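You operate a simulated robot arm through the tools that you are given. There is no shell and no other tool. Be economical: measure what you need, move in short steps, check, and stop when the job is done.

You are at the controls of a simulated robot arm. One attempt, no reset.

JOB
Turn the height dial to 2.

The check looks at the end state, three seconds after you hand in, the way a careful person would. Anything else that was tipped, shoved, dropped, spilled or broken makes it a failure.

ROBOT AND FRAMES
A 6-joint arm with a two-finger parallel gripper on a trunk, on a base that drives. Base frame: it is fixed to the floor where the robot stands at the start and does not move with it; the origin is under the middle of the robot, x ahead of it, y to its left, z up. Lengths are in m, angles in degrees, forces in N, time in s.
Its first joint turns from -166.0 to 166.0 degrees. Places, roughly: height dial [0.9, -0.2, 0.4]. Payload 3.43 kg.
Tool frame: the origin (TCP) lies between the finger pads and is the grasp point; the fingertips stand 0.034 m ahead of it; z points along the fingers, y is the line along which they close. Largest opening 0.128 m; finger width 0.024, thickness 0.012; the body of the gripper, 0.048 by 0.13 m, starts 0.096 m behind the TCP.
Orientation is that of the tool frame in the base frame, as a unit quaternion [x, y, z, w]. With the fingers straight down and closing along the base's y, the tool's x points along the base's -x, its y along +y and its z along -z.

CONTROLS
- The arm moves only by the tool drive_tool. Its argument "series" is a list of rows, each a list of 7 numbers: the shift along the base's x, y, z in units of 40 mm (1.0 is 40 mm), then the turn, a rotation vector about the base's x, y, z in units of 6 degrees (1.0 is 6 degrees), then the opening, from 0 (shut) to 1 (fully open). In form: [[tx, ty, tz, rx, ry, rz, jaw], ...]. A call has 1 to 8 rows; each row shifts and turns the commanded pose from where the row before left it. A call with a number of a shift or a turn outside -1 to 1 is refused whole. Rows are played at 5 a second. More than 0.05 m and 8.6 degrees between two rows, or a gripper value outside its range, and nothing of the call is played. A pose out of reach is approached as far as the arm can. The call stops where the force on the tool passes 40 N (or 10 N more than at its start, if that is more) or the arm is blocked; 0.2 s more then pass. The fingers move at their own pace (about 0.153 m/s each) and stop on an object; they squeeze with about 35 N. The grip force told is the motor's: it shows also when the fingers shut on nothing. Time passes only in rows, and 0.2 s behind the last, so rows that do not move let the fingers close. The reply holds the time, the measured pose of the TCP, the force on the tool along the base axes, the opening and the grip force, in the units named above and with some noise, and new pictures: "show" is both (left out), scene, wrist or none.
- Cameras (640 x 400 px; columns grow to the right, rows downward): "scene" is now at [0.1523, 0.1729, 1.1934]; the picture's right is [-0.53, -0.85, 0.00], its down [-0.51, 0.32, -0.80] and it looks along [0.67, -0.42, -0.61] (base axes); focal length 269 px, centre (320, 200). "wrist" rides on the gripper at [0.076, -0.011, -0.16] in the tool frame; the picture's right is [0.15, 0.99, 0.00], its down [-0.88, 0.13, -0.46] and it looks along [-0.45, 0.07, 0.89] (tool axes); focal length 234 px, centre (320, 200). There is no depth. A picture from a camera that has moved, and an enlarged one, comes with that camera's place and axes in the base frame and with its lens.
- drive_base(legs): drives the robot by 1 to 6 legs, each [ahead, left, turn to the left] in m, m and degrees, along the robot's own axes; the way and the turn of a leg run together, so that a leg with both is an arc; at most 1.5 m and 180 degrees a leg. The arm and the cameras ride along, it lands a little off, and it stops where it bumps. It gives what a move gives, and a new picture of the scene camera.
- turn_head(pan, tilt): turns the head with the scene camera to pan (to the left, within 143 degrees either way) and tilt (down, from -29 to 69), counted from straight ahead of the robot. It gives what a move gives, and a new picture of the scene camera.
- close_up(camera, box): a new picture of the part [left, top, right, bottom] of that camera's present view, enlarged. It takes no simulated time.
- close_job(): hands the job in; it is judged then, once.

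Go step by step. Nothing tells you exact positions but the pictures and the camera data: compare them with the known pose of the tool, close in by small moves and look again before you grip or let go. The budget is 120 turns and 170 pictures, counting those below and the enlarged ones. Unless the task says otherwise, let go and move clear before handing in, and close with one line.

The tools are called after "Emit:" as a command line: name --pt "numbers of a row" for each row, then --argument value for the rest, lists and objects as JSON in quotes. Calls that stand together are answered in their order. drive_tool: Moves the arm, as the interface text tells. Its arguments: {"type":"object","properties":{"series":{"type":"array"},"show":{"type":"string","enum":["both","scene","wrist","none"]}},"required":["series"]} The other tools are called the same way: drive_base (legs) drives the base; turn_head (pan, tilt) turns the head that bears the scene camera; close_up (camera, box) takes an enlarged picture of a part of a camera's view; close_job () hands the job in.

At the start:

```text
time_s: 0.0
ee_pos: [0.6674, -0.3155, 0.661]
tool_rot: [0.001, 1.0, 0.001, 0.0]
contact_force: [1.0, -0.6, 0.2]
finger_gap: 0.1281
grip_force: 0.1
robot x, y, heading: [-0.0024, -0.0028, -0.0]
head pan, tilt: [-32.3, 37.3]
```

scene: 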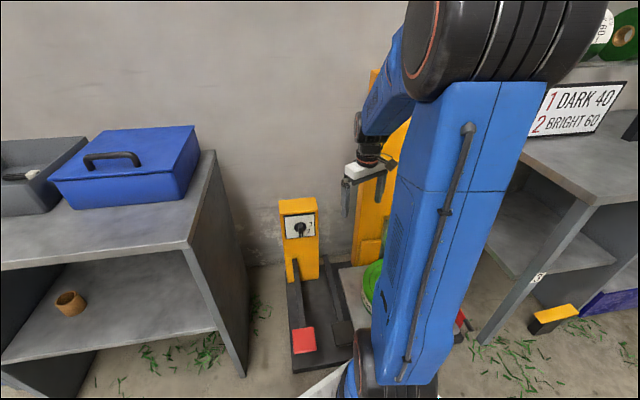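
wrist: 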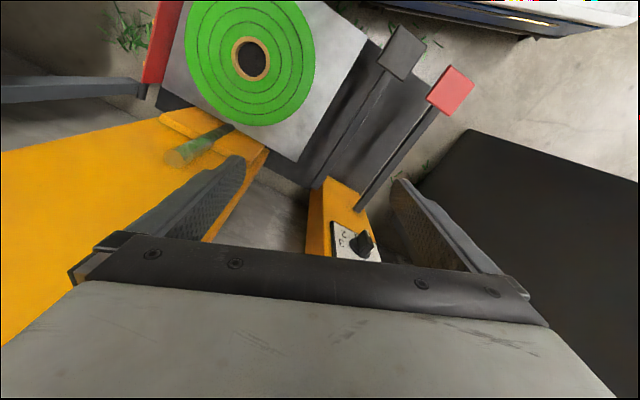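

I see a yellow post with a dial plate; I'll look closer at it with both cameras.

Emit:
close_up --camera "scene" --box '[260, 180, 340, 260]'

Emit:
close_up --camera "wrist" --box '[300, 170, 400, 270]'

Emit:
close_up --camera "scene" --box '[510, 0, 640, 140]'

```text
5.00 times, centred on (300, 220) of scene
camera zoom: at [0.1523, 0.1729, 1.1934], right [-0.53, -0.85, 0.0], down [-0.51, 0.32, -0.8], along [0.67, -0.42, -0.61], focal length 1344 px, centre (420, 100)
```

zoom: 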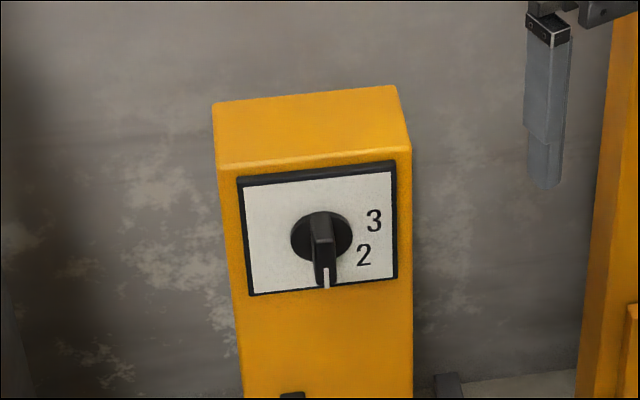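

```text
4.00 times, centred on (350, 220) of wrist
camera zoom: at [0.5917, -0.326, 0.8201], right [-0.15, 0.99, 0.0], down [0.88, 0.13, 0.46], along [0.45, 0.07, -0.89], focal length 937 px, centre (200, 120)
```

zoom: 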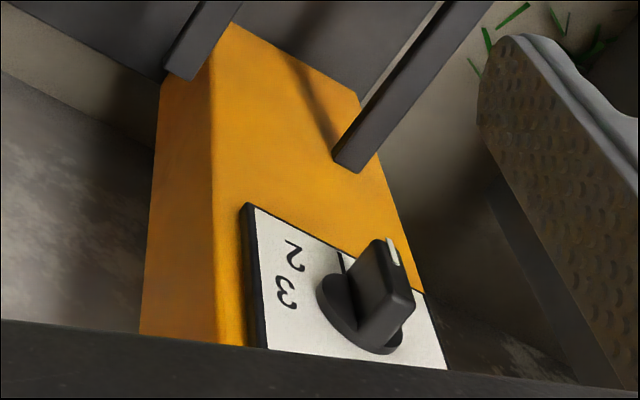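

```text
2.86 times, centred on (575, 70) of scene
camera zoom: at [0.1523, 0.1729, 1.1934], right [-0.53, -0.85, 0.0], down [-0.51, 0.32, -0.8], along [0.67, -0.42, -0.61], focal length 768 px, centre (-409, 571)
```

zoom: 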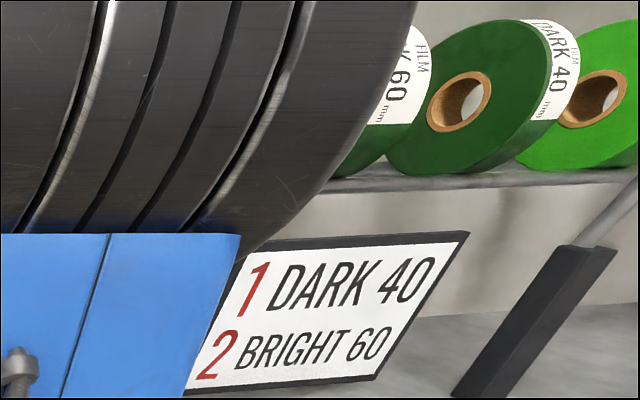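

The dial is on a roughly vertical plate centred near (0.895, -0.195, 0.415), facing about (-0.925, 0.378, 0). The knob points straight down, probably at 1, and 2 is about 50° counter-clockwise. I'll check the space behind the robot, since I may need to back up to bring the tool in horizontally.

Emit:
turn_head --pan 143 --tilt 45

Emit:
turn_head --pan -143 --tilt 45

Emit:
turn_head --pan -20 --tilt 42

```text
time_s: 2.6
ee_pos: [0.6664, -0.3148, 0.6599]
tool_rot: [0.0, 1.0, 0.0, 0.0]
contact_force: [0.4, 0.3, -0.5]
finger_gap: 0.1279
grip_force: 0.0
robot x, y, heading: [0.0015, 0.0016, -0.0]
head pan, tilt: [143.0, 45.0]
camera scene: at [0.0141, 0.2682, 1.1821], right [0.6, 0.8, 0.0], down [0.56, -0.43, -0.71], along [-0.56, 0.43, -0.71], focal length 269 px, centre (320, 200)
```

scene: 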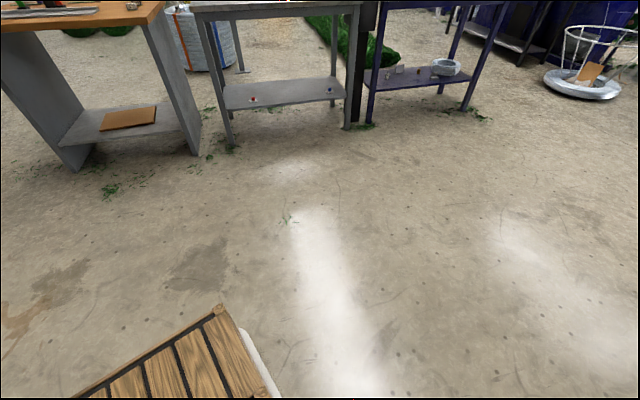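

```text
time_s: 6.6
ee_pos: [0.6664, -0.3142, 0.6592]
tool_rot: [0.0, 1.0, 0.0, 0.0]
contact_force: [-0.3, -0.7, -0.6]
finger_gap: 0.1282
grip_force: 0.0
robot x, y, heading: [0.0009, -0.0002, 0.1]
head pan, tilt: [-143.0, 45.0]
camera scene: at [0.0141, 0.1703, 1.1821], right [-0.6, 0.8, 0.0], down [0.56, 0.43, -0.71], along [-0.56, -0.43, -0.71], focal length 269 px, centre (320, 200)
```

scene: 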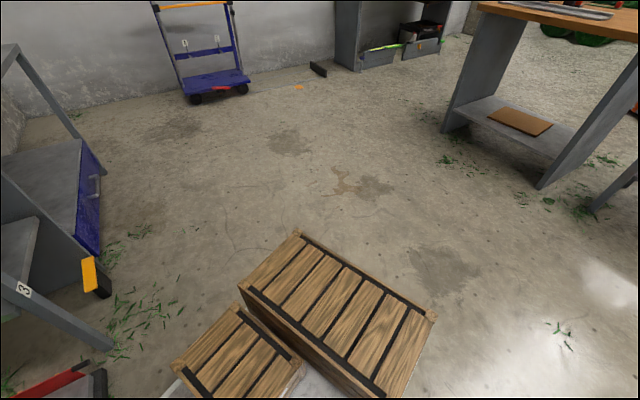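

```text
time_s: 8.6
ee_pos: [0.6665, -0.3145, 0.6606]
tool_rot: [0.0, 1.0, 0.0, 0.001]
contact_force: [0.4, -0.3, 0.0]
finger_gap: 0.1282
grip_force: 0.1
robot x, y, heading: [-0.0014, 0.0023, 0.0]
head pan, tilt: [-20.0, 42.0]
camera scene: at [0.1576, 0.1906, 1.1864], right [-0.34, -0.94, 0.0], down [-0.63, 0.23, -0.74], along [0.7, -0.25, -0.67], focal length 269 px, centre (320, 200)
```

scene: 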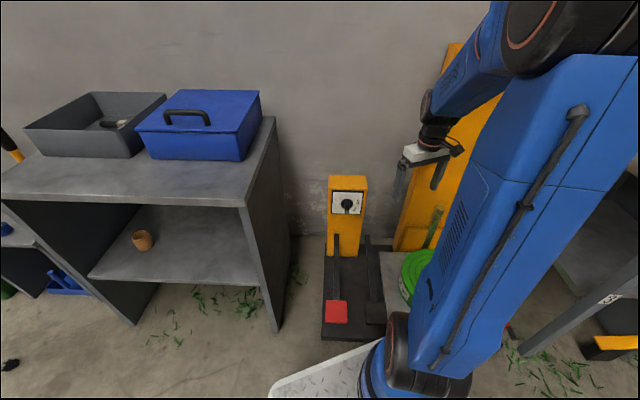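

Behind the robot is clear. I'll back up 0.15 m, then start pitching the tool up.

Emit:
drive_base --legs '[[-0.15, 0.0, 0]]'

Emit:
drive_tool --pt "0.5 0.3 0 0 -1 0 0.6" --pt "0.5 0.3 0 0 -1 0 0.6" --pt "0.5 0.3 0 0 -1 0 0.6" --pt "0.5 0.3 0 0 -1 0 0.6" --pt "0.5 0.3 0 0 -1 0 0.6" --pt "0.5 0.3 0 0 -1 0 0.6" --pt "0.5 0.3 0 0 -1 0 0.6" --pt "0.5 0.3 0 0 -1 0 0.6"

```text
time_s: 10.0
ee_pos: [0.5154, -0.3138, 0.6588]
tool_rot: [0.001, 1.0, 0.0, 0.0]
contact_force: [0.7, 0.3, 1.6]
finger_gap: 0.1281
grip_force: 0.0
robot x, y, heading: [-0.1502, 0.0005, 0.0]
head pan, tilt: [-20.0, 42.0]
camera scene: at [0.0064, 0.1906, 1.1864], right [-0.34, -0.94, 0.0], down [-0.63, 0.23, -0.74], along [0.7, -0.25, -0.67], focal length 269 px, centre (320, 200)
```

scene: 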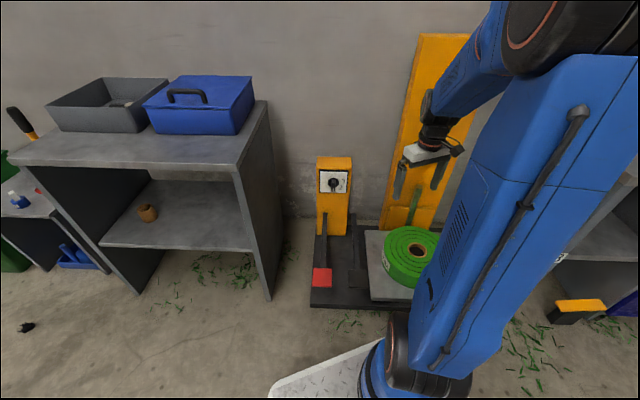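

```text
time_s: 11.8
ee_pos: [0.6754, -0.2176, 0.6605]
tool_rot: [-0.003, 0.914, 0.0, 0.405]
contact_force: [0.1, 0.2, -1.1]
finger_gap: 0.0768
grip_force: 0.0
robot x, y, heading: [-0.1511, -0.0013, -0.0]
head pan, tilt: [-20.0, 42.0]
camera scene: at [0.0064, 0.1906, 1.1864], right [-0.34, -0.94, 0.0], down [-0.63, 0.23, -0.74], along [0.7, -0.25, -0.67], focal length 269 px, centre (320, 200)
camera wrist: at [0.5067, -0.2296, 0.7114], right [-0.1, 0.99, -0.11], down [0.25, 0.13, 0.96], along [0.96, 0.07, -0.26], focal length 234 px, centre (320, 200)
```

scene: 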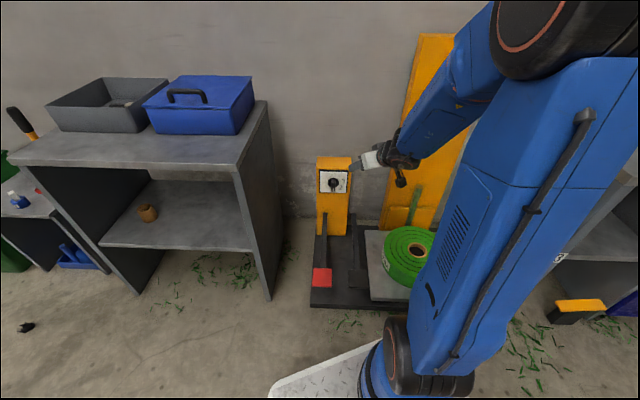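
wrist: 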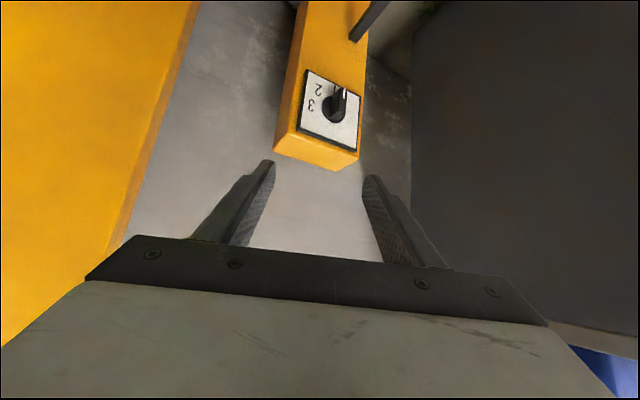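

Emit:
drive_tool --pt "0.1 0.3 -0.5 0 -1 0 0.6" --pt "0.1 0.3 -0.5 0 -1 0 0.6" --pt "0.1 0.3 -0.5 0 -1 0 0.6" --pt "0.1 0.3 -0.5 0 -1 0 0.6" --pt "0.1 0.3 -0.5 0 -1 0 0.6" --pt "0.1 0.3 -0.5 0 -1 0 0.6" --pt "0.1 0.3 -0.5 0 -1 0 0.6"

Emit:
drive_tool --pt "0.2 0 -0.5 0 0 -1 0.6" --pt "0.2 0 -0.5 0 0 -1 0.6" --pt "0.2 0 -0.5 0 0 -1 0.6" --pt "0 0 -0.5 0 0 -0.7 0.6" --pt "0 0 -0.5 0 0 0 0.6"

```text
time_s: 13.4
ee_pos: [0.7479, -0.1861, 0.6066]
tool_rot: [0.023, 0.714, 0.042, 0.698]
contact_force: [-0.1, -0.7, 0.4]
finger_gap: 0.0771
grip_force: 0.1
out of reach, approached as far as the arm can: row 3, 4, 5, 6, 7
robot x, y, heading: [-0.1487, -0.0002, 0.0]
head pan, tilt: [-20.0, 42.0]
camera scene: at [0.0063, 0.1906, 1.1864], right [-0.34, -0.94, 0.0], down [-0.63, 0.23, -0.74], along [0.7, -0.25, -0.67], focal length 269 px, centre (320, 200)
camera wrist: at [0.5878, -0.1948, 0.533], right [-0.03, 1.0, -0.05], down [-0.44, 0.04, 0.9], along [0.9, 0.05, 0.44], focal length 234 px, centre (320, 200)
```

scene: 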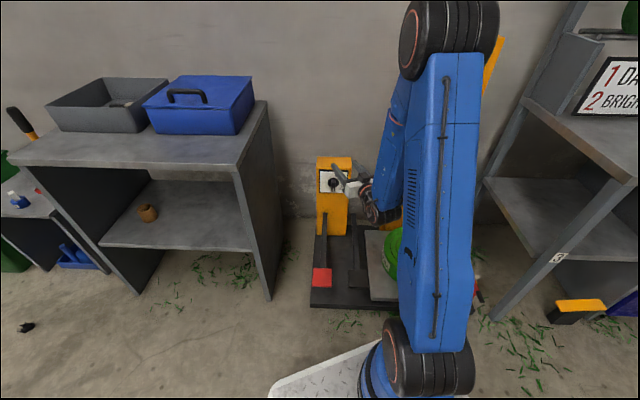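
wrist: 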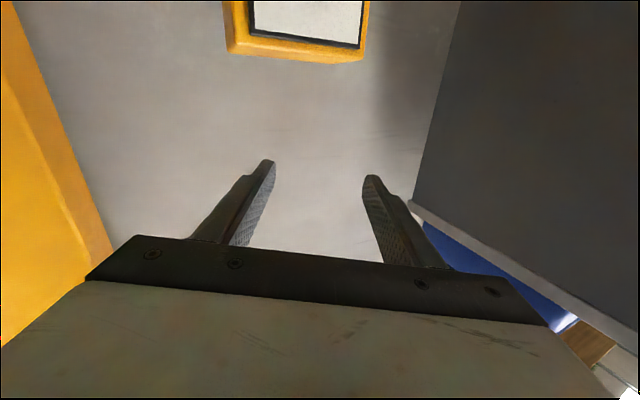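

```text
time_s: 14.6
ee_pos: [0.736, -0.2696, 0.557]
tool_rot: [0.095, 0.711, -0.004, 0.696]
contact_force: [1.0, 0.2, 0.7]
finger_gap: 0.0767
grip_force: 0.1
out of reach, approached as far as the arm can: row 1, 2, 3, 4
robot x, y, heading: [-0.1533, 0.0014, -0.0]
head pan, tilt: [-20.0, 42.0]
camera scene: at [0.0064, 0.1906, 1.1864], right [-0.34, -0.94, 0.0], down [-0.63, 0.23, -0.74], along [0.7, -0.25, -0.67], focal length 269 px, centre (320, 200)
camera wrist: at [0.5769, -0.2485, 0.4859], right [0.14, 0.99, -0.02], down [-0.42, 0.08, 0.9], along [0.9, -0.12, 0.43], focal length 234 px, centre (320, 200)
```

scene: 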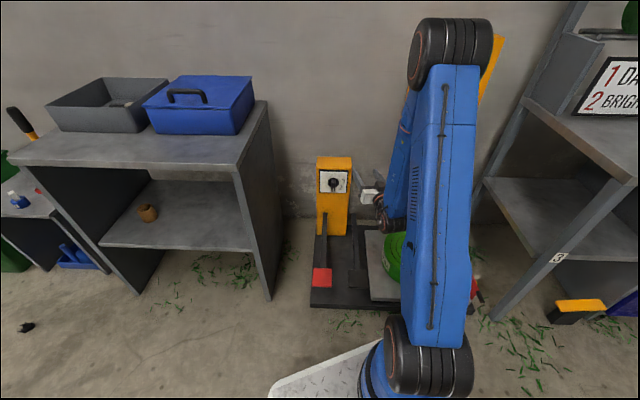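
wrist: 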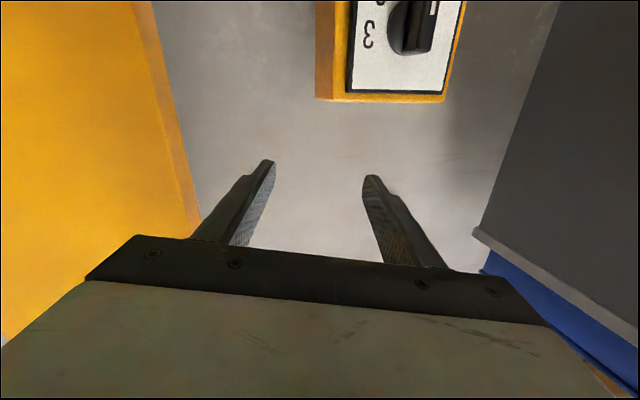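

The tool is nearly horizontal but too close to the robot's axis to stand off. Moving the base 0.15 m left puts the dial at a radius of about 1.1 m, lined up with its axis.

Emit:
drive_base --legs '[[0.0, 0.15, 0]]'

Emit:
drive_tool --pt "0 0 0 0 0 0 0.6"

```text
time_s: 15.9
ee_pos: [0.7373, -0.1167, 0.5581]
tool_rot: [0.093, 0.711, -0.002, 0.697]
contact_force: [-0.1, 0.3, 0.1]
finger_gap: 0.0773
grip_force: 0.1
robot x, y, heading: [-0.1492, 0.1472, 0.1]
head pan, tilt: [-20.0, 42.0]
camera scene: at [0.0058, 0.3407, 1.1864], right [-0.34, -0.94, 0.0], down [-0.63, 0.23, -0.74], along [0.7, -0.25, -0.67], focal length 269 px, centre (320, 200)
```

scene: 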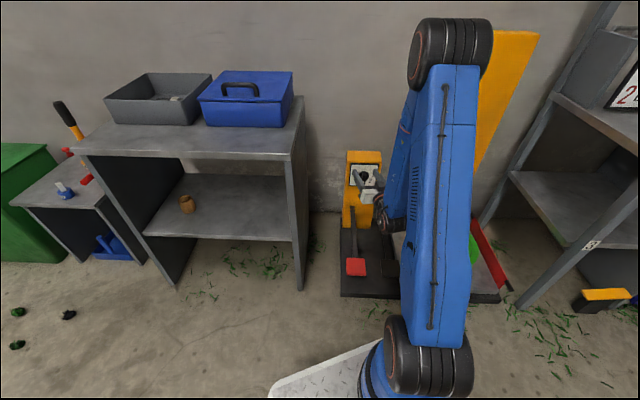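

```text
time_s: 16.4
ee_pos: [0.7373, -0.117, 0.5575]
tool_rot: [0.094, 0.711, -0.003, 0.696]
contact_force: [-0.5, 0.9, -0.7]
finger_gap: 0.0771
grip_force: 0.1
robot x, y, heading: [-0.1536, 0.1495, 0.4]
head pan, tilt: [-20.0, 42.0]
camera scene: at [0.0058, 0.3407, 1.1864], right [-0.34, -0.94, 0.0], down [-0.63, 0.23, -0.74], along [0.7, -0.25, -0.67], focal length 269 px, centre (320, 200)
camera wrist: at [0.5774, -0.0969, 0.486], right [0.13, 0.99, -0.02], down [-0.42, 0.07, 0.9], along [0.9, -0.11, 0.43], focal length 234 px, centre (320, 200)
```

scene: 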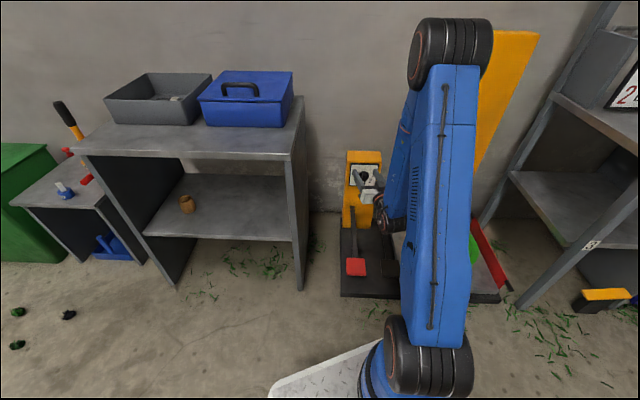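
wrist: 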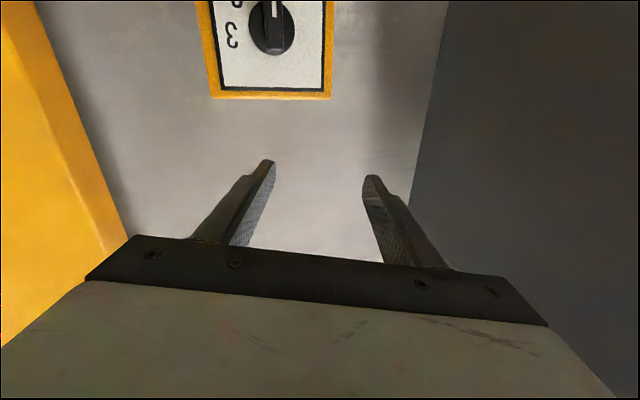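

Emit:
drive_tool --pt "0.235 -0.165 -0.72 -0.23 0.0 -0.48 0.6" --pt "0.235 -0.165 -0.72 -0.23 0.0 -0.48 0.6" --pt "0.235 -0.165 -0.72 -0.23 0.0 -0.48 0.6" --pt "0.235 -0.165 -0.72 -0.23 0.0 -0.48 0.6" --pt "0.235 -0.165 -0.72 -0.23 0.0 -0.48 0.6" --pt "0 0 0 0 0 0 0.6"

```text
time_s: 17.8
ee_pos: [0.769, -0.2589, 0.4658]
tool_rot: [0.152, 0.698, -0.056, 0.698]
contact_force: [0.5, 0.1, 0.3]
finger_gap: 0.0768
grip_force: 0.1
out of reach, approached as far as the arm can: row 1, 2, 3, 4, 5
robot x, y, heading: [-0.1514, 0.1507, 0.1]
head pan, tilt: [-20.0, 42.0]
camera scene: at [0.0058, 0.3407, 1.1864], right [-0.34, -0.94, 0.0], down [-0.63, 0.23, -0.74], along [0.7, -0.25, -0.67], focal length 269 px, centre (320, 200)
camera wrist: at [0.6158, -0.2133, 0.3923], right [0.29, 0.96, -0.01], down [-0.42, 0.14, 0.9], along [0.86, -0.25, 0.44], focal length 234 px, centre (320, 200)
```

scene: 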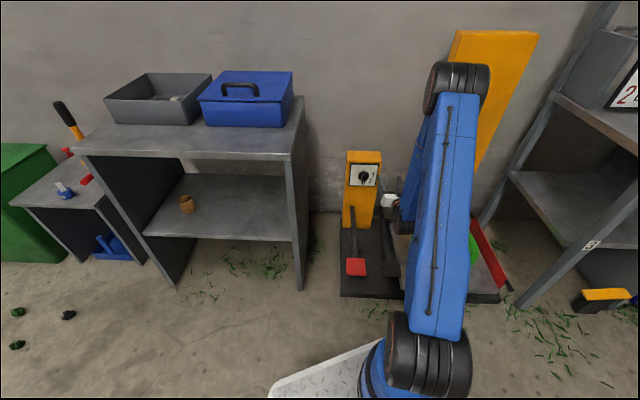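
wrist: 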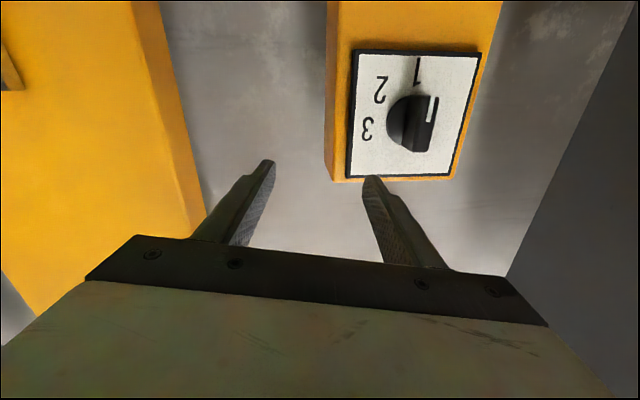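

The low horizontal pose has a larger minimum radius, so I'll back up another 0.13 m, then realign.

Emit:
drive_base --legs '[[-0.13, 0.0, 0]]'

Emit:
drive_tool --pt "0.3 0.3 0 0 0 0 0.6" --pt "0.3 0.3 0 0 0 0 0.6" --show "wrist"

```text
time_s: 19.0
ee_pos: [0.6382, -0.2588, 0.4648]
tool_rot: [0.151, 0.698, -0.057, 0.698]
contact_force: [-0.2, 0.8, 0.3]
finger_gap: 0.0767
grip_force: 0.0
robot x, y, heading: [-0.2833, 0.1473, -0.0]
head pan, tilt: [-20.0, 42.0]
camera scene: at [-0.1252, 0.3403, 1.1864], right [-0.34, -0.94, 0.0], down [-0.63, 0.23, -0.74], along [0.7, -0.25, -0.67], focal length 269 px, centre (320, 200)
```

scene: 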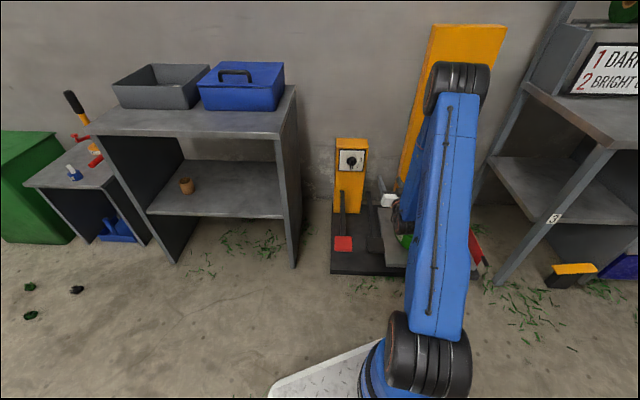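

```text
time_s: 19.6
ee_pos: [0.6506, -0.2533, 0.4657]
tool_rot: [0.146, 0.699, -0.05, 0.698]
contact_force: [0.4, 0.0, -0.3]
finger_gap: 0.0769
grip_force: 0.1
out of reach, approached as far as the arm can: row 1, 2
robot x, y, heading: [-0.282, 0.1506, 0.1]
head pan, tilt: [-20.0, 42.0]
camera wrist: at [0.4962, -0.2099, 0.3928], right [0.27, 0.96, -0.01], down [-0.42, 0.13, 0.9], along [0.87, -0.24, 0.44], focal length 234 px, centre (320, 200)
```

wrist: 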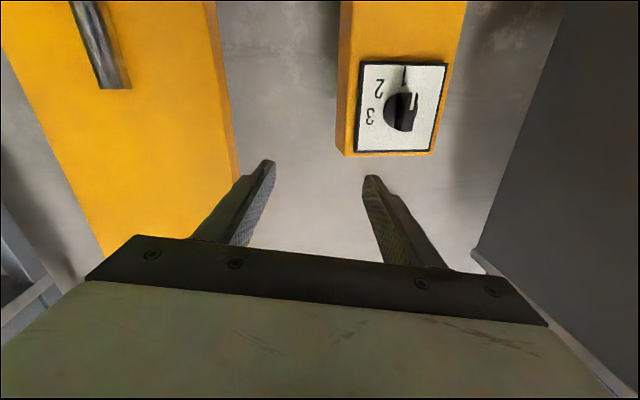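

Emit:
drive_tool --pt "0.7 0 0 0 0 0 0.6" --pt "0.7 0 0 0 0 0 0.6" --pt "0 0 0 0 0 0 0.6" --show "wrist"

```text
time_s: 20.4
ee_pos: [0.6934, -0.2777, 0.4674]
tool_rot: [0.146, 0.699, -0.05, 0.698]
contact_force: [0.3, 0.1, 0.6]
finger_gap: 0.0769
grip_force: 0.1
out of reach, approached as far as the arm can: row 1, 2
robot x, y, heading: [-0.2817, 0.1471, -0.0]
head pan, tilt: [-20.0, 42.0]
camera wrist: at [0.5396, -0.2343, 0.3935], right [0.27, 0.96, -0.01], down [-0.42, 0.13, 0.9], along [0.87, -0.24, 0.44], focal length 234 px, centre (320, 200)
```

wrist: 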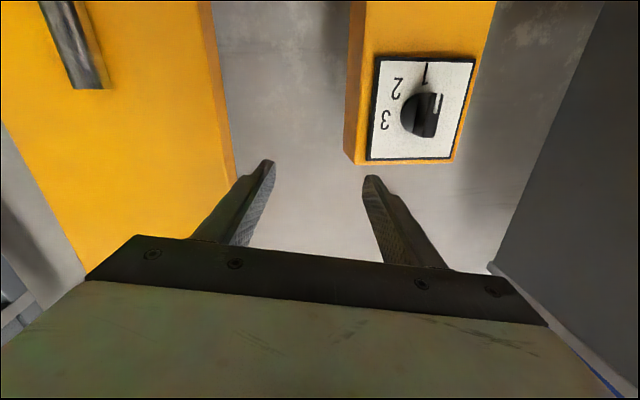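

The pose tracks oddly, as if a wrist joint were at its limit. I'll run small test moves to find what's constraining it.

Emit:
drive_tool --pt "0 0 0 0 0 0.5 0.6" --pt "0 0 0 0 0 0.5 0.6" --pt "0 0 0 0 0 0 0.6" --show "none"

Emit:
drive_tool --pt "0 0 0.5 0 0 0 0.6" --pt "0 0 0.5 0 0 0 0.6" --pt "0 0 0 0 0 0 0.6" --show "none"

Emit:
drive_tool --pt "0 0 0 0 1 0 0.6" --pt "0 0 0 0 1 0 0.6" --pt "0 0 0 0 0 0 0.6" --show "scene"

```text
time_s: 21.2
ee_pos: [0.6939, -0.2763, 0.4656]
tool_rot: [0.115, 0.705, -0.02, 0.7]
contact_force: [-0.7, 0.0, 0.2]
finger_gap: 0.0766
grip_force: 0.1
robot x, y, heading: [-0.2796, 0.1474, 0.1]
head pan, tilt: [-20.0, 42.0]
```

```text
time_s: 22.0
ee_pos: [0.6937, -0.2766, 0.5078]
tool_rot: [0.115, 0.705, -0.018, 0.7]
contact_force: [0.6, -0.1, 0.4]
finger_gap: 0.0767
grip_force: 0.0
robot x, y, heading: [-0.2861, 0.1512, 0.2]
head pan, tilt: [-20.0, 42.0]
```

```text
time_s: 22.8
ee_pos: [0.6939, -0.2762, 0.5061]
tool_rot: [0.112, 0.774, -0.032, 0.622]
contact_force: [-0.3, -0.7, -0.3]
finger_gap: 0.0767
grip_force: 0.0
robot x, y, heading: [-0.2827, 0.1509, 0.1]
head pan, tilt: [-20.0, 42.0]
camera scene: at [-0.1252, 0.3403, 1.1864], right [-0.34, -0.94, 0.0], down [-0.63, 0.23, -0.74], along [0.7, -0.25, -0.67], focal length 269 px, centre (320, 200)
```

scene: 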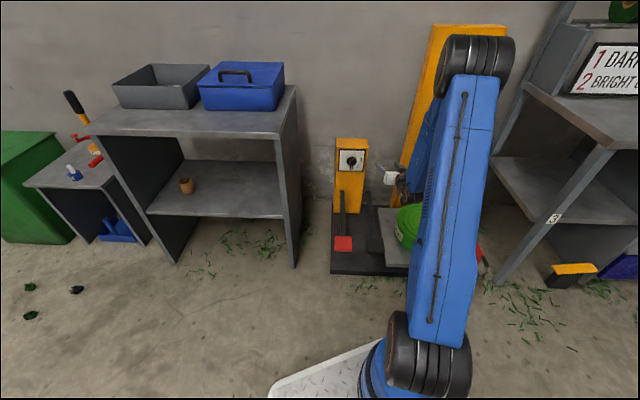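

Emit:
drive_tool --pt "0.4 0.8 0 0 0 0 0.6" --pt "0.4 0.8 0 0 0 0 0.6" --pt "0.4 0.8 0 0 0 0 0.6" --pt "0 0 0 0 0 0 0.6" --show "none"

Emit:
drive_tool --pt "0 0 0 0 0 -1 0.6" --pt "0 0 0 0 0 -1 0.6" --pt "0 0 0 0 0 0 0.6" --show "scene"

```text
time_s: 23.8
ee_pos: [0.7364, -0.1933, 0.5082]
tool_rot: [0.106, 0.776, -0.023, 0.622]
contact_force: [0.9, 0.2, -1.1]
finger_gap: 0.0768
grip_force: 0.0
out of reach, approached as far as the arm can: row 3
robot x, y, heading: [-0.2816, 0.149, 0.3]
head pan, tilt: [-20.0, 42.0]
```

```text
time_s: 24.6
ee_pos: [0.7384, -0.1935, 0.5081]
tool_rot: [0.106, 0.776, -0.024, 0.622]
contact_force: [-0.5, -0.5, 0.4]
finger_gap: 0.0767
grip_force: 0.0
out of reach, approached as far as the arm can: row 1, 2
robot x, y, heading: [-0.2836, 0.1523, 0.1]
head pan, tilt: [-20.0, 42.0]
camera scene: at [-0.1252, 0.3403, 1.1864], right [-0.34, -0.94, 0.0], down [-0.63, 0.23, -0.74], along [0.7, -0.25, -0.67], focal length 269 px, centre (320, 200)
```

scene: 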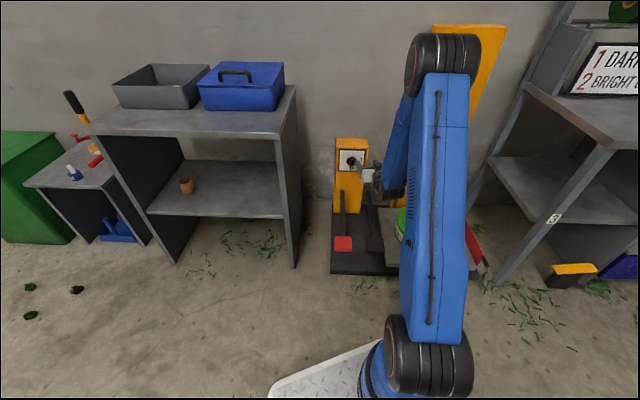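

The limit looks like this: the tool can't yaw further right than about 14° left of the arm plane. I'll fix it with base placement by moving further left, after pulling the tool in so it clears the table.

Emit:
drive_tool --pt "-0.3 -0.8 0.2 0 0 0 0.6" --pt "-0.3 -0.8 0.2 0 0 0 0.6" --pt "-0.3 -0.8 0.2 0 0 0 0.6" --pt "-0.3 -0.6 0 0 0 0 0.6" --show "scene"

Emit:
drive_base --legs '[[0.0, 0.27, 0]]'

```text
time_s: 25.6
ee_pos: [0.6914, -0.313, 0.5321]
tool_rot: [0.106, 0.776, -0.023, 0.622]
contact_force: [-0.2, -0.3, 0.2]
finger_gap: 0.0769
grip_force: 0.0
robot x, y, heading: [-0.2833, 0.1503, 0.3]
head pan, tilt: [-20.0, 42.0]
camera scene: at [-0.1253, 0.3405, 1.1864], right [-0.34, -0.94, 0.0], down [-0.63, 0.23, -0.74], along [0.7, -0.25, -0.67], focal length 269 px, centre (320, 200)
```

scene: 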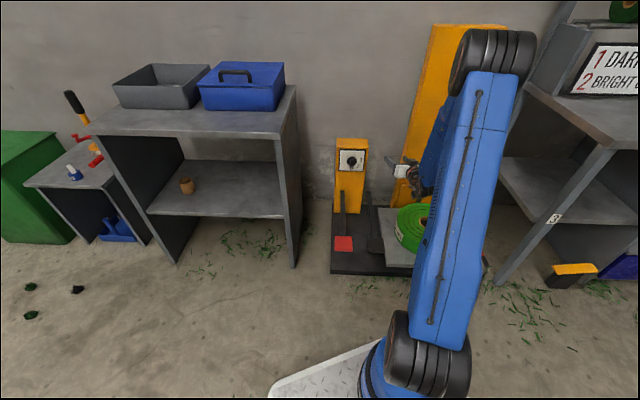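

```text
time_s: 27.6
ee_pos: [0.6891, -0.0431, 0.5319]
tool_rot: [0.106, 0.776, -0.023, 0.622]
contact_force: [-0.2, 0.9, -0.3]
finger_gap: 0.0767
grip_force: 0.2
robot x, y, heading: [-0.2808, 0.4182, 0.0]
head pan, tilt: [-20.0, 42.0]
camera scene: at [-0.1257, 0.6115, 1.1864], right [-0.34, -0.94, 0.0], down [-0.63, 0.23, -0.74], along [0.7, -0.25, -0.67], focal length 269 px, centre (320, 200)
```

scene: 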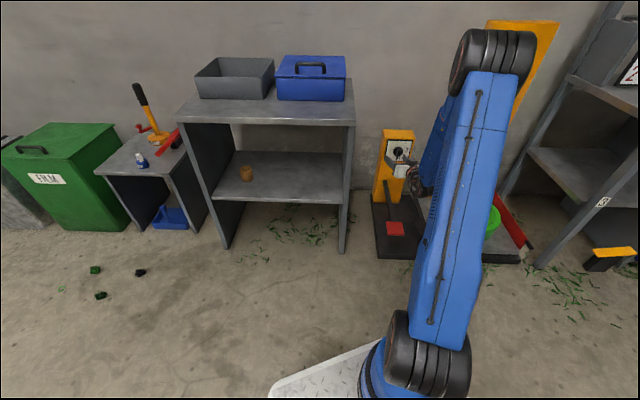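

Emit:
drive_tool --pt "0 -0.7 -0.2 -0.42 -0.42 -0.5 0.6" --pt "0 -0.7 -0.2 -0.42 -0.42 -0.5 0.6" --pt "0 -0.7 -0.2 -0.42 -0.42 -0.5 0.6" --pt "0 -0.7 -0.2 -0.42 -0.42 -0.5 0.6" --pt "0 0 0 0 0 0 0.6"

```text
time_s: 28.8
ee_pos: [0.6923, -0.1623, 0.5126]
tool_rot: [0.136, 0.705, -0.123, 0.685]
contact_force: [0.0, 0.7, -0.7]
finger_gap: 0.0769
grip_force: 0.1
out of reach, approached as far as the arm can: row 3, 4
robot x, y, heading: [-0.2852, 0.4211, 0.1]
head pan, tilt: [-20.0, 42.0]
camera scene: at [-0.1257, 0.6114, 1.1864], right [-0.34, -0.94, 0.0], down [-0.63, 0.23, -0.74], along [0.7, -0.25, -0.67], focal length 269 px, centre (320, 200)
camera wrist: at [0.5384, -0.1136, 0.4434], right [0.35, 0.93, -0.13], down [-0.36, 0.26, 0.9], along [0.87, -0.27, 0.42], focal length 234 px, centre (320, 200)
```

scene: 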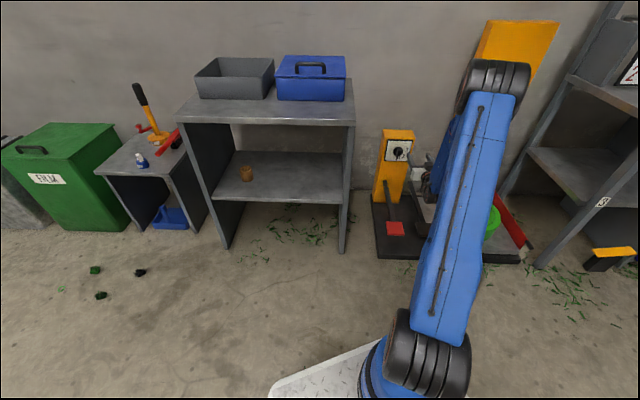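
wrist: 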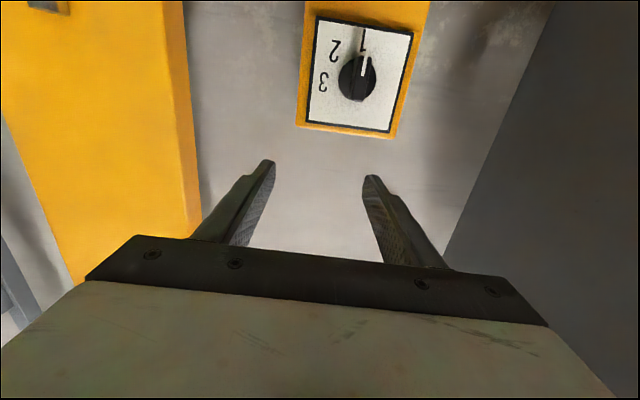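

The tool is now square to the dial. Next I'll lower it to dial height.

Emit:
drive_tool --pt "0 0 -0.6 0 0 0 0.6" --pt "0 0 -0.6 0 0 0 0.6" --pt "0 0 -0.6 0 0 0 0.6" --pt "0 0 -0.6 0 0 0 0.6" --pt "0 0 0 0 0 0 0.6" --show "wrist"

```text
time_s: 29.9
ee_pos: [0.6997, -0.1813, 0.4306]
tool_rot: [0.139, 0.706, -0.112, 0.685]
contact_force: [0.4, -0.6, 0.3]
finger_gap: 0.0767
grip_force: 0.1
out of reach, approached as far as the arm can: row 2, 3, 4
robot x, y, heading: [-0.2855, 0.4206, -0.0]
head pan, tilt: [-20.0, 42.0]
camera wrist: at [0.5461, -0.1333, 0.3602], right [0.34, 0.93, -0.11], down [-0.36, 0.24, 0.9], along [0.87, -0.27, 0.42], focal length 234 px, centre (320, 200)
```

wrist: 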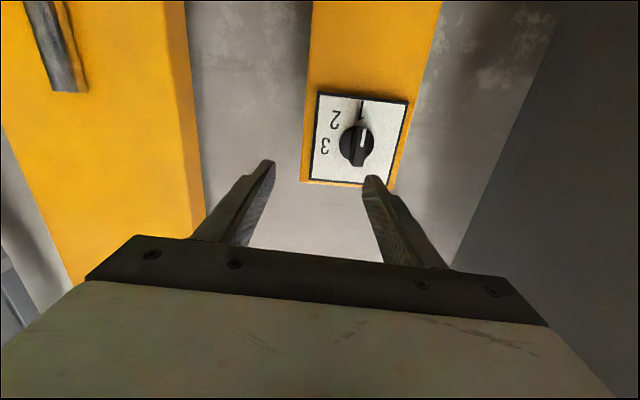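

I'll test in free space whether the wrist can roll 50° counter-clockwise from here.

Emit:
drive_tool --pt "0 0 0 -0.93 0.36 0 0.6" --pt "0 0 0 -0.93 0.36 0 0.6" --pt "0 0 0 -0.93 0.36 0 0.6" --pt "0 0 0 -0.93 0.36 0 0.6" --pt "0 0 0 -0.93 0.36 0 0.6" --pt "0 0 0 -0.93 0.36 0 0.6" --pt "0 0 0 -0.93 0.36 0 0.6" --pt "0 0 0 -0.93 0.36 0 0.6" --show "wrist"

```text
time_s: 31.8
ee_pos: [0.7004, -0.1818, 0.4313]
tool_rot: [0.14, 0.706, -0.112, 0.685]
contact_force: [-0.3, -0.2, 0.4]
finger_gap: 0.0767
grip_force: 0.1
out of reach, approached as far as the arm can: row 1, 2, 3, 4, 5, 6, 7, 8
robot x, y, heading: [-0.2851, 0.4198, -0.1]
head pan, tilt: [-20.0, 42.0]
camera wrist: at [0.5461, -0.1332, 0.3604], right [0.34, 0.93, -0.11], down [-0.36, 0.24, 0.9], along [0.87, -0.27, 0.42], focal length 234 px, centre (320, 200)
```

wrist: 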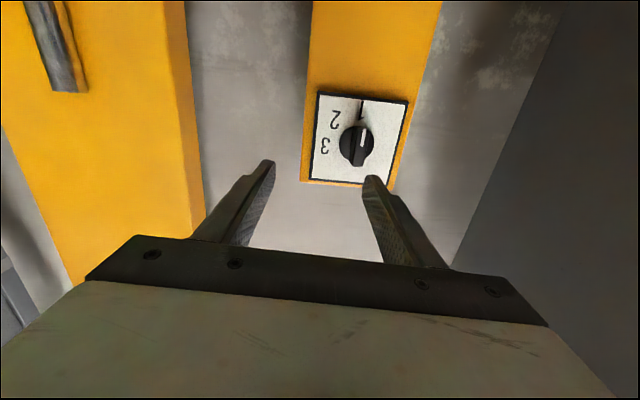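

Negative roll is exactly the limited joint. Rolling the gripper half a turn the other way gives an equivalent grip with negative roll to spare, so I'll try that.

Emit:
drive_tool --pt "0 0 0 0.93 -0.36 0 0.6" --pt "0 0 0 0.93 -0.36 0 0.6" --pt "0 0 0 0.93 -0.36 0 0.6" --pt "0 0 0 0.93 -0.36 0 0.6" --pt "0 0 0 0.93 -0.36 0 0.6" --pt "0 0 0 0.93 -0.36 0 0.6" --pt "0 0 0 0.93 -0.36 0 0.6" --pt "0 0 0 0.93 -0.36 0 0.6" --show "none"

Emit:
drive_tool --pt "0 0 0 0.93 -0.36 0 0.6" --pt "0 0 0 0.93 -0.36 0 0.6" --pt "0 0 0 0.93 -0.36 0 0.6" --pt "0 0 0 0.93 -0.36 0 0.6" --pt "0 0 0 0.93 -0.36 0 0.6" --pt "0 0 0 0.93 -0.36 0 0.6" --pt "0 0 0 0.93 -0.36 0 0.6" --pt "0 0 0 0.93 -0.36 0 0.6"

```text
time_s: 33.5
ee_pos: [0.6998, -0.1824, 0.4307]
tool_rot: [0.403, 0.588, 0.186, 0.676]
contact_force: [0.1, -0.6, -0.6]
finger_gap: 0.077
grip_force: 0.0
robot x, y, heading: [-0.281, 0.4226, 0.3]
head pan, tilt: [-20.0, 42.0]
```

```text
time_s: 35.4
ee_pos: [0.6992, -0.1813, 0.4304]
tool_rot: [0.599, 0.368, 0.45, 0.551]
contact_force: [-0.1, -0.3, -0.2]
finger_gap: 0.0769
grip_force: 0.1
robot x, y, heading: [-0.2822, 0.4195, 0.1]
head pan, tilt: [-20.0, 42.0]
camera scene: at [-0.1257, 0.6114, 1.1864], right [-0.34, -0.94, 0.0], down [-0.63, 0.23, -0.74], along [0.7, -0.25, -0.67], focal length 269 px, centre (320, 200)
camera wrist: at [0.5749, -0.057, 0.4269], right [-0.01, 0.02, 1.0], down [-0.72, -0.69, 0.0], along [0.69, -0.72, 0.02], focal length 234 px, centre (320, 200)
```

scene: 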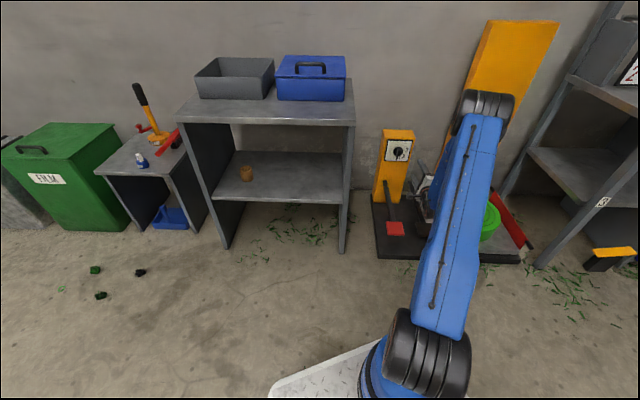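
wrist: 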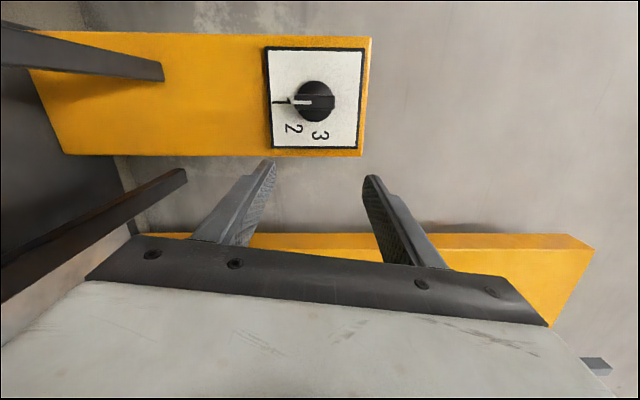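

Rolling this way works freely. I'll continue to the half turn, with the camera ending up on top.

Emit:
drive_tool --pt "0 0 0 0.93 -0.36 0 0.6" --pt "0 0 0 0.93 -0.36 0 0.6" --pt "0 0 0 0.93 -0.36 0 0.6" --pt "0 0 0 0.93 -0.36 0 0.6" --pt "0 0 0 0.93 -0.36 0 0.6" --pt "0 0 0 0.93 -0.36 0 0.6" --pt "0 0 0 0.93 -0.36 0 0.6" --pt "0 0 0 0.93 -0.36 0 0.6" --show "none"

Emit:
drive_tool --pt "0 0 0 0.93 -0.36 0 0.6" --pt "0 0 0 0.93 -0.36 0 0.6" --pt "0 0 0 0.93 -0.36 0 0.6" --pt "0 0 0 0.93 -0.36 0 0.6" --pt "0 0 0 0.93 -0.36 0 0.6" --pt "0 0 0 0.6 -0.25 0 0.6" --pt "0 0 0 0 0 0 0.6" --show "wrist"

```text
time_s: 37.1
ee_pos: [0.7003, -0.1814, 0.4304]
tool_rot: [0.689, 0.084, 0.638, 0.333]
contact_force: [0.0, 0.6, 0.5]
finger_gap: 0.0767
grip_force: 0.2
robot x, y, heading: [-0.2867, 0.4203, 0.1]
head pan, tilt: [-20.0, 42.0]
```

```text
time_s: 38.8
ee_pos: [0.6999, -0.181, 0.4301]
tool_rot: [0.681, -0.127, 0.707, 0.14]
contact_force: [0.1, 0.1, -0.5]
finger_gap: 0.0767
grip_force: 0.1
robot x, y, heading: [-0.2855, 0.4194, 0.5]
head pan, tilt: [-20.0, 42.0]
camera wrist: at [0.5543, -0.1103, 0.5], right [-0.37, -0.92, 0.16], down [-0.44, 0.03, -0.9], along [0.82, -0.4, -0.42], focal length 234 px, centre (320, 200)
```

wrist: 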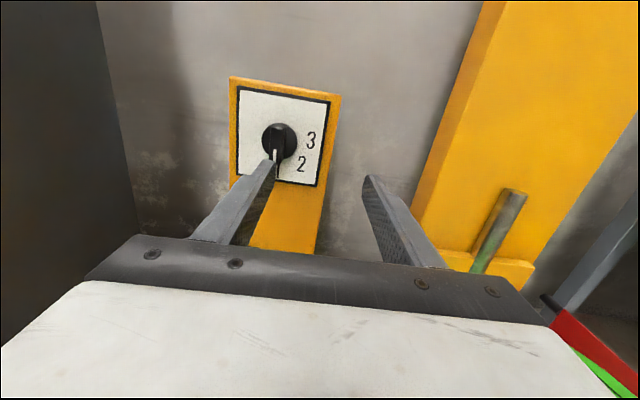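

The orientation is now square and upright, with freedom to roll counter-clockwise. I'll move onto the dial axis, standing off about 9 cm.

Emit:
drive_tool --pt "0.2 0.5 0 0.07 0.18 0 0.6" --pt "0.2 0.5 -0.15 0.07 0.18 0 0.6" --pt "0.6 0.0 -0.15 0 0 0 0.6" --pt "0.9 -0.25 0 0 0 0 0.6" --pt "0.9 -0.25 0 0 0 0 0.6" --pt "0 0 0 0 0 0 0.6"

```text
time_s: 40.1
ee_pos: [0.8077, -0.1669, 0.419]
tool_rot: [0.697, -0.125, 0.693, 0.133]
contact_force: [-0.1, -0.5, 0.2]
finger_gap: 0.0768
grip_force: 0.0
out of reach, approached as far as the arm can: row 5
robot x, y, heading: [-0.2798, 0.4187, 0.3]
head pan, tilt: [-20.0, 42.0]
camera scene: at [-0.1258, 0.6115, 1.1864], right [-0.34, -0.94, 0.0], down [-0.63, 0.23, -0.74], along [0.7, -0.25, -0.67], focal length 269 px, centre (320, 200)
camera wrist: at [0.6651, -0.0993, 0.4951], right [-0.35, -0.92, 0.16], down [-0.48, 0.03, -0.88], along [0.8, -0.39, -0.45], focal length 234 px, centre (320, 200)
```

scene: 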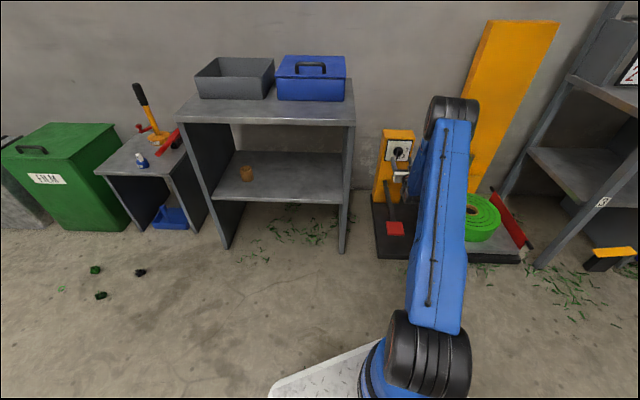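
wrist: 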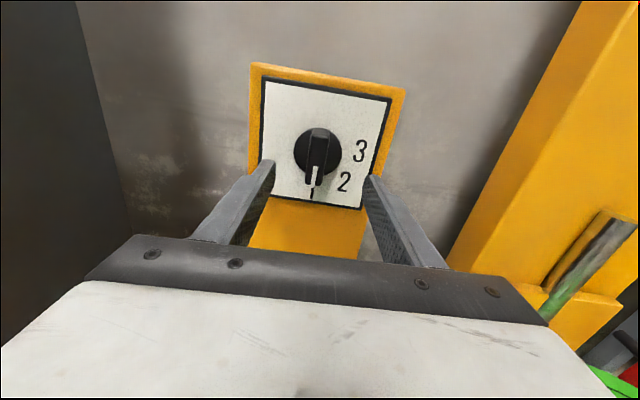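

I'm on axis but at maximum reach. I'll retract 8 cm along the axis and bring the base in by 14 cm along it.

Emit:
drive_tool --pt "-0.9 0.36 0 0 0 0 0.6" --pt "-0.9 0.36 0 0 0 0 0.6" --pt "-0.8 0.32 0 0 0 0 0.6" --show "none"

Emit:
drive_base --legs '[[0.11, -0.045, 0]]'

Emit:
drive_tool --pt "0 0 0 0 0 0 0.6" --show "wrist"

```text
time_s: 41.0
ee_pos: [0.7059, -0.1265, 0.4192]
tool_rot: [0.696, -0.129, 0.693, 0.138]
contact_force: [-0.9, 0.1, -0.5]
finger_gap: 0.0768
grip_force: 0.1
robot x, y, heading: [-0.2806, 0.4166, -0.2]
head pan, tilt: [-20.0, 42.0]
```

```text
time_s: 42.2
ee_pos: [0.8156, -0.1718, 0.4194]
tool_rot: [0.696, -0.129, 0.693, 0.137]
contact_force: [0.6, 0.2, -0.2]
finger_gap: 0.0768
grip_force: 0.0
robot x, y, heading: [-0.1738, 0.377, 0.6]
head pan, tilt: [-20.0, 42.0]
camera scene: at [-0.0167, 0.5666, 1.1864], right [-0.34, -0.94, 0.0], down [-0.63, 0.23, -0.74], along [0.7, -0.25, -0.67], focal length 269 px, centre (320, 200)
```

scene: 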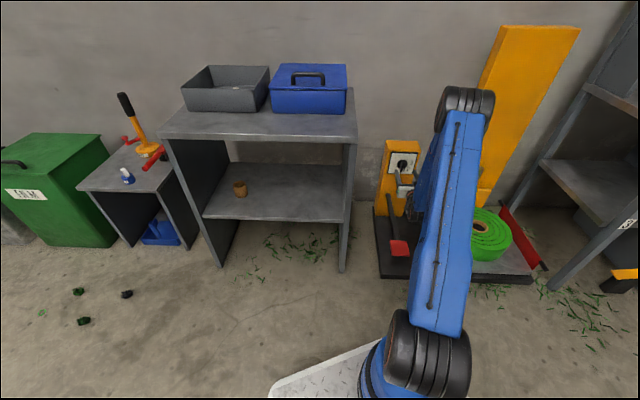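

```text
time_s: 42.6
ee_pos: [0.8157, -0.1717, 0.4189]
tool_rot: [0.696, -0.129, 0.693, 0.137]
contact_force: [1.5, -0.1, -0.5]
finger_gap: 0.0766
grip_force: 0.0
robot x, y, heading: [-0.1747, 0.3759, 0.2]
head pan, tilt: [-20.0, 42.0]
camera wrist: at [0.6722, -0.1013, 0.4956], right [-0.36, -0.92, 0.16], down [-0.48, 0.04, -0.88], along [0.8, -0.4, -0.45], focal length 234 px, centre (320, 200)
```

wrist: 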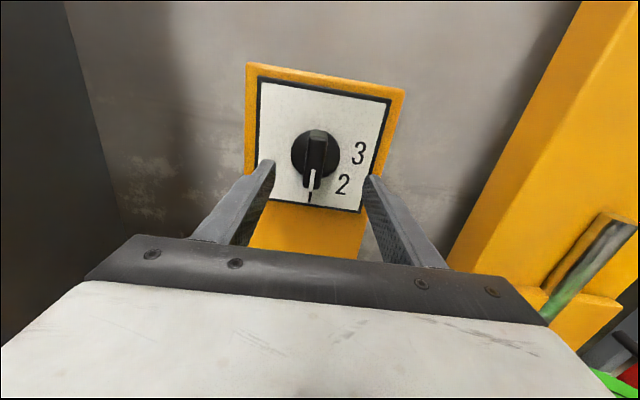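

The axis is well aligned (about 6 mm lateral correction needed). I'll advance 3 cm with that correction and look.

Emit:
drive_tool --pt "0.37 -0.07 0.02 0 0 0 0.5" --pt "0.38 -0.07 0.03 0 0 0 0.5" --pt "0 0 0 0 0 0 0.5"

Emit:
close_up --camera "wrist" --box '[240, 80, 400, 240]'

Emit:
close_up --camera "scene" --box '[360, 120, 450, 210]'

```text
time_s: 43.4
ee_pos: [0.8449, -0.1764, 0.4206]
tool_rot: [0.696, -0.128, 0.693, 0.136]
contact_force: [-1.8, -0.4, 0.0]
finger_gap: 0.0638
grip_force: 0.1
robot x, y, heading: [-0.175, 0.3746, 0.4]
head pan, tilt: [-20.0, 42.0]
camera scene: at [-0.0167, 0.5666, 1.1864], right [-0.34, -0.94, 0.0], down [-0.63, 0.23, -0.74], along [0.7, -0.25, -0.67], focal length 269 px, centre (320, 200)
camera wrist: at [0.702, -0.1078, 0.497], right [-0.36, -0.92, 0.16], down [-0.48, 0.04, -0.88], along [0.8, -0.39, -0.45], focal length 234 px, centre (320, 200)
```

scene: 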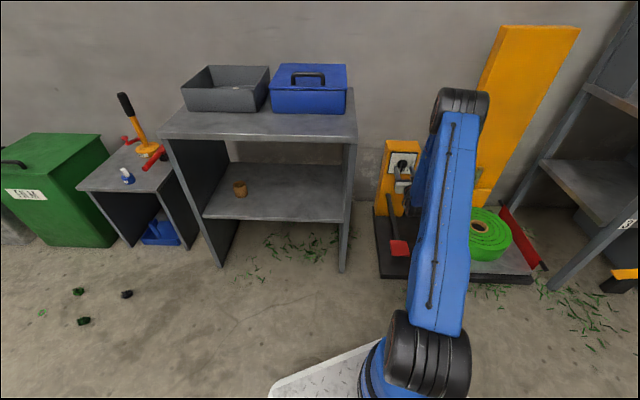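
wrist: 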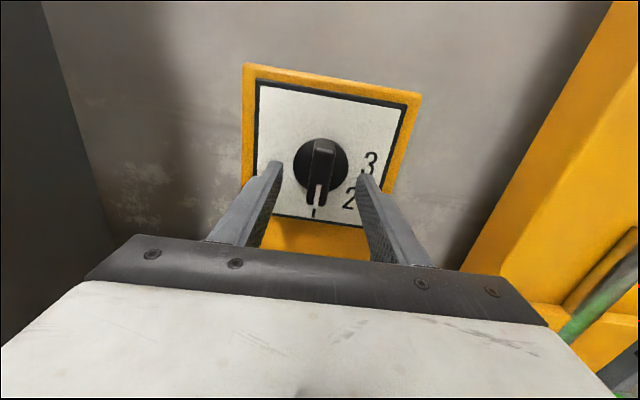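

```text
2.50 times, centred on (320, 160) of wrist
camera zoom: at [0.702, -0.1078, 0.497], right [-0.36, -0.92, 0.16], down [-0.48, 0.04, -0.88], along [0.8, -0.39, -0.45], focal length 585 px, centre (320, 300)
```

zoom: 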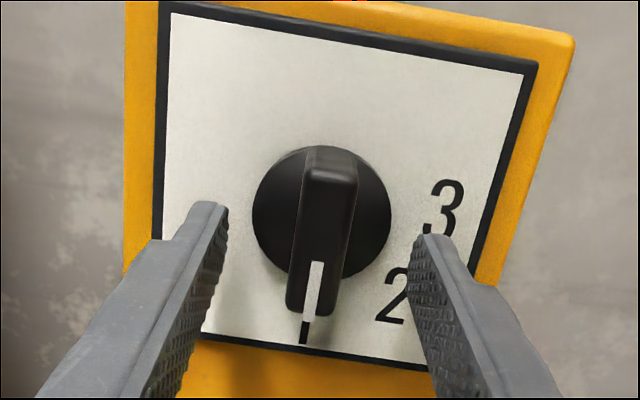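

```text
4.44 times, centred on (405, 165) of scene
camera zoom: at [-0.0167, 0.5666, 1.1864], right [-0.34, -0.94, 0.0], down [-0.63, 0.23, -0.74], along [0.7, -0.25, -0.67], focal length 1194 px, centre (-58, 356)
```

zoom: 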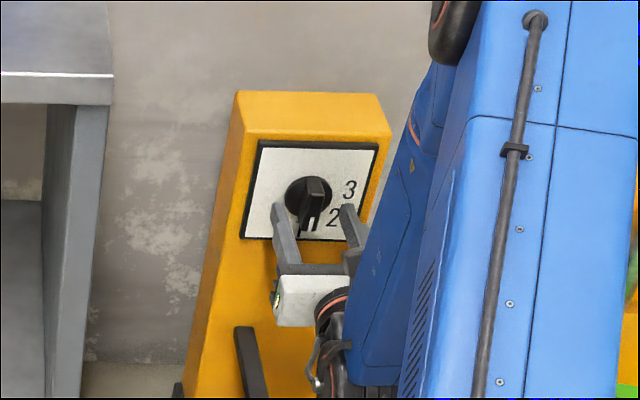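

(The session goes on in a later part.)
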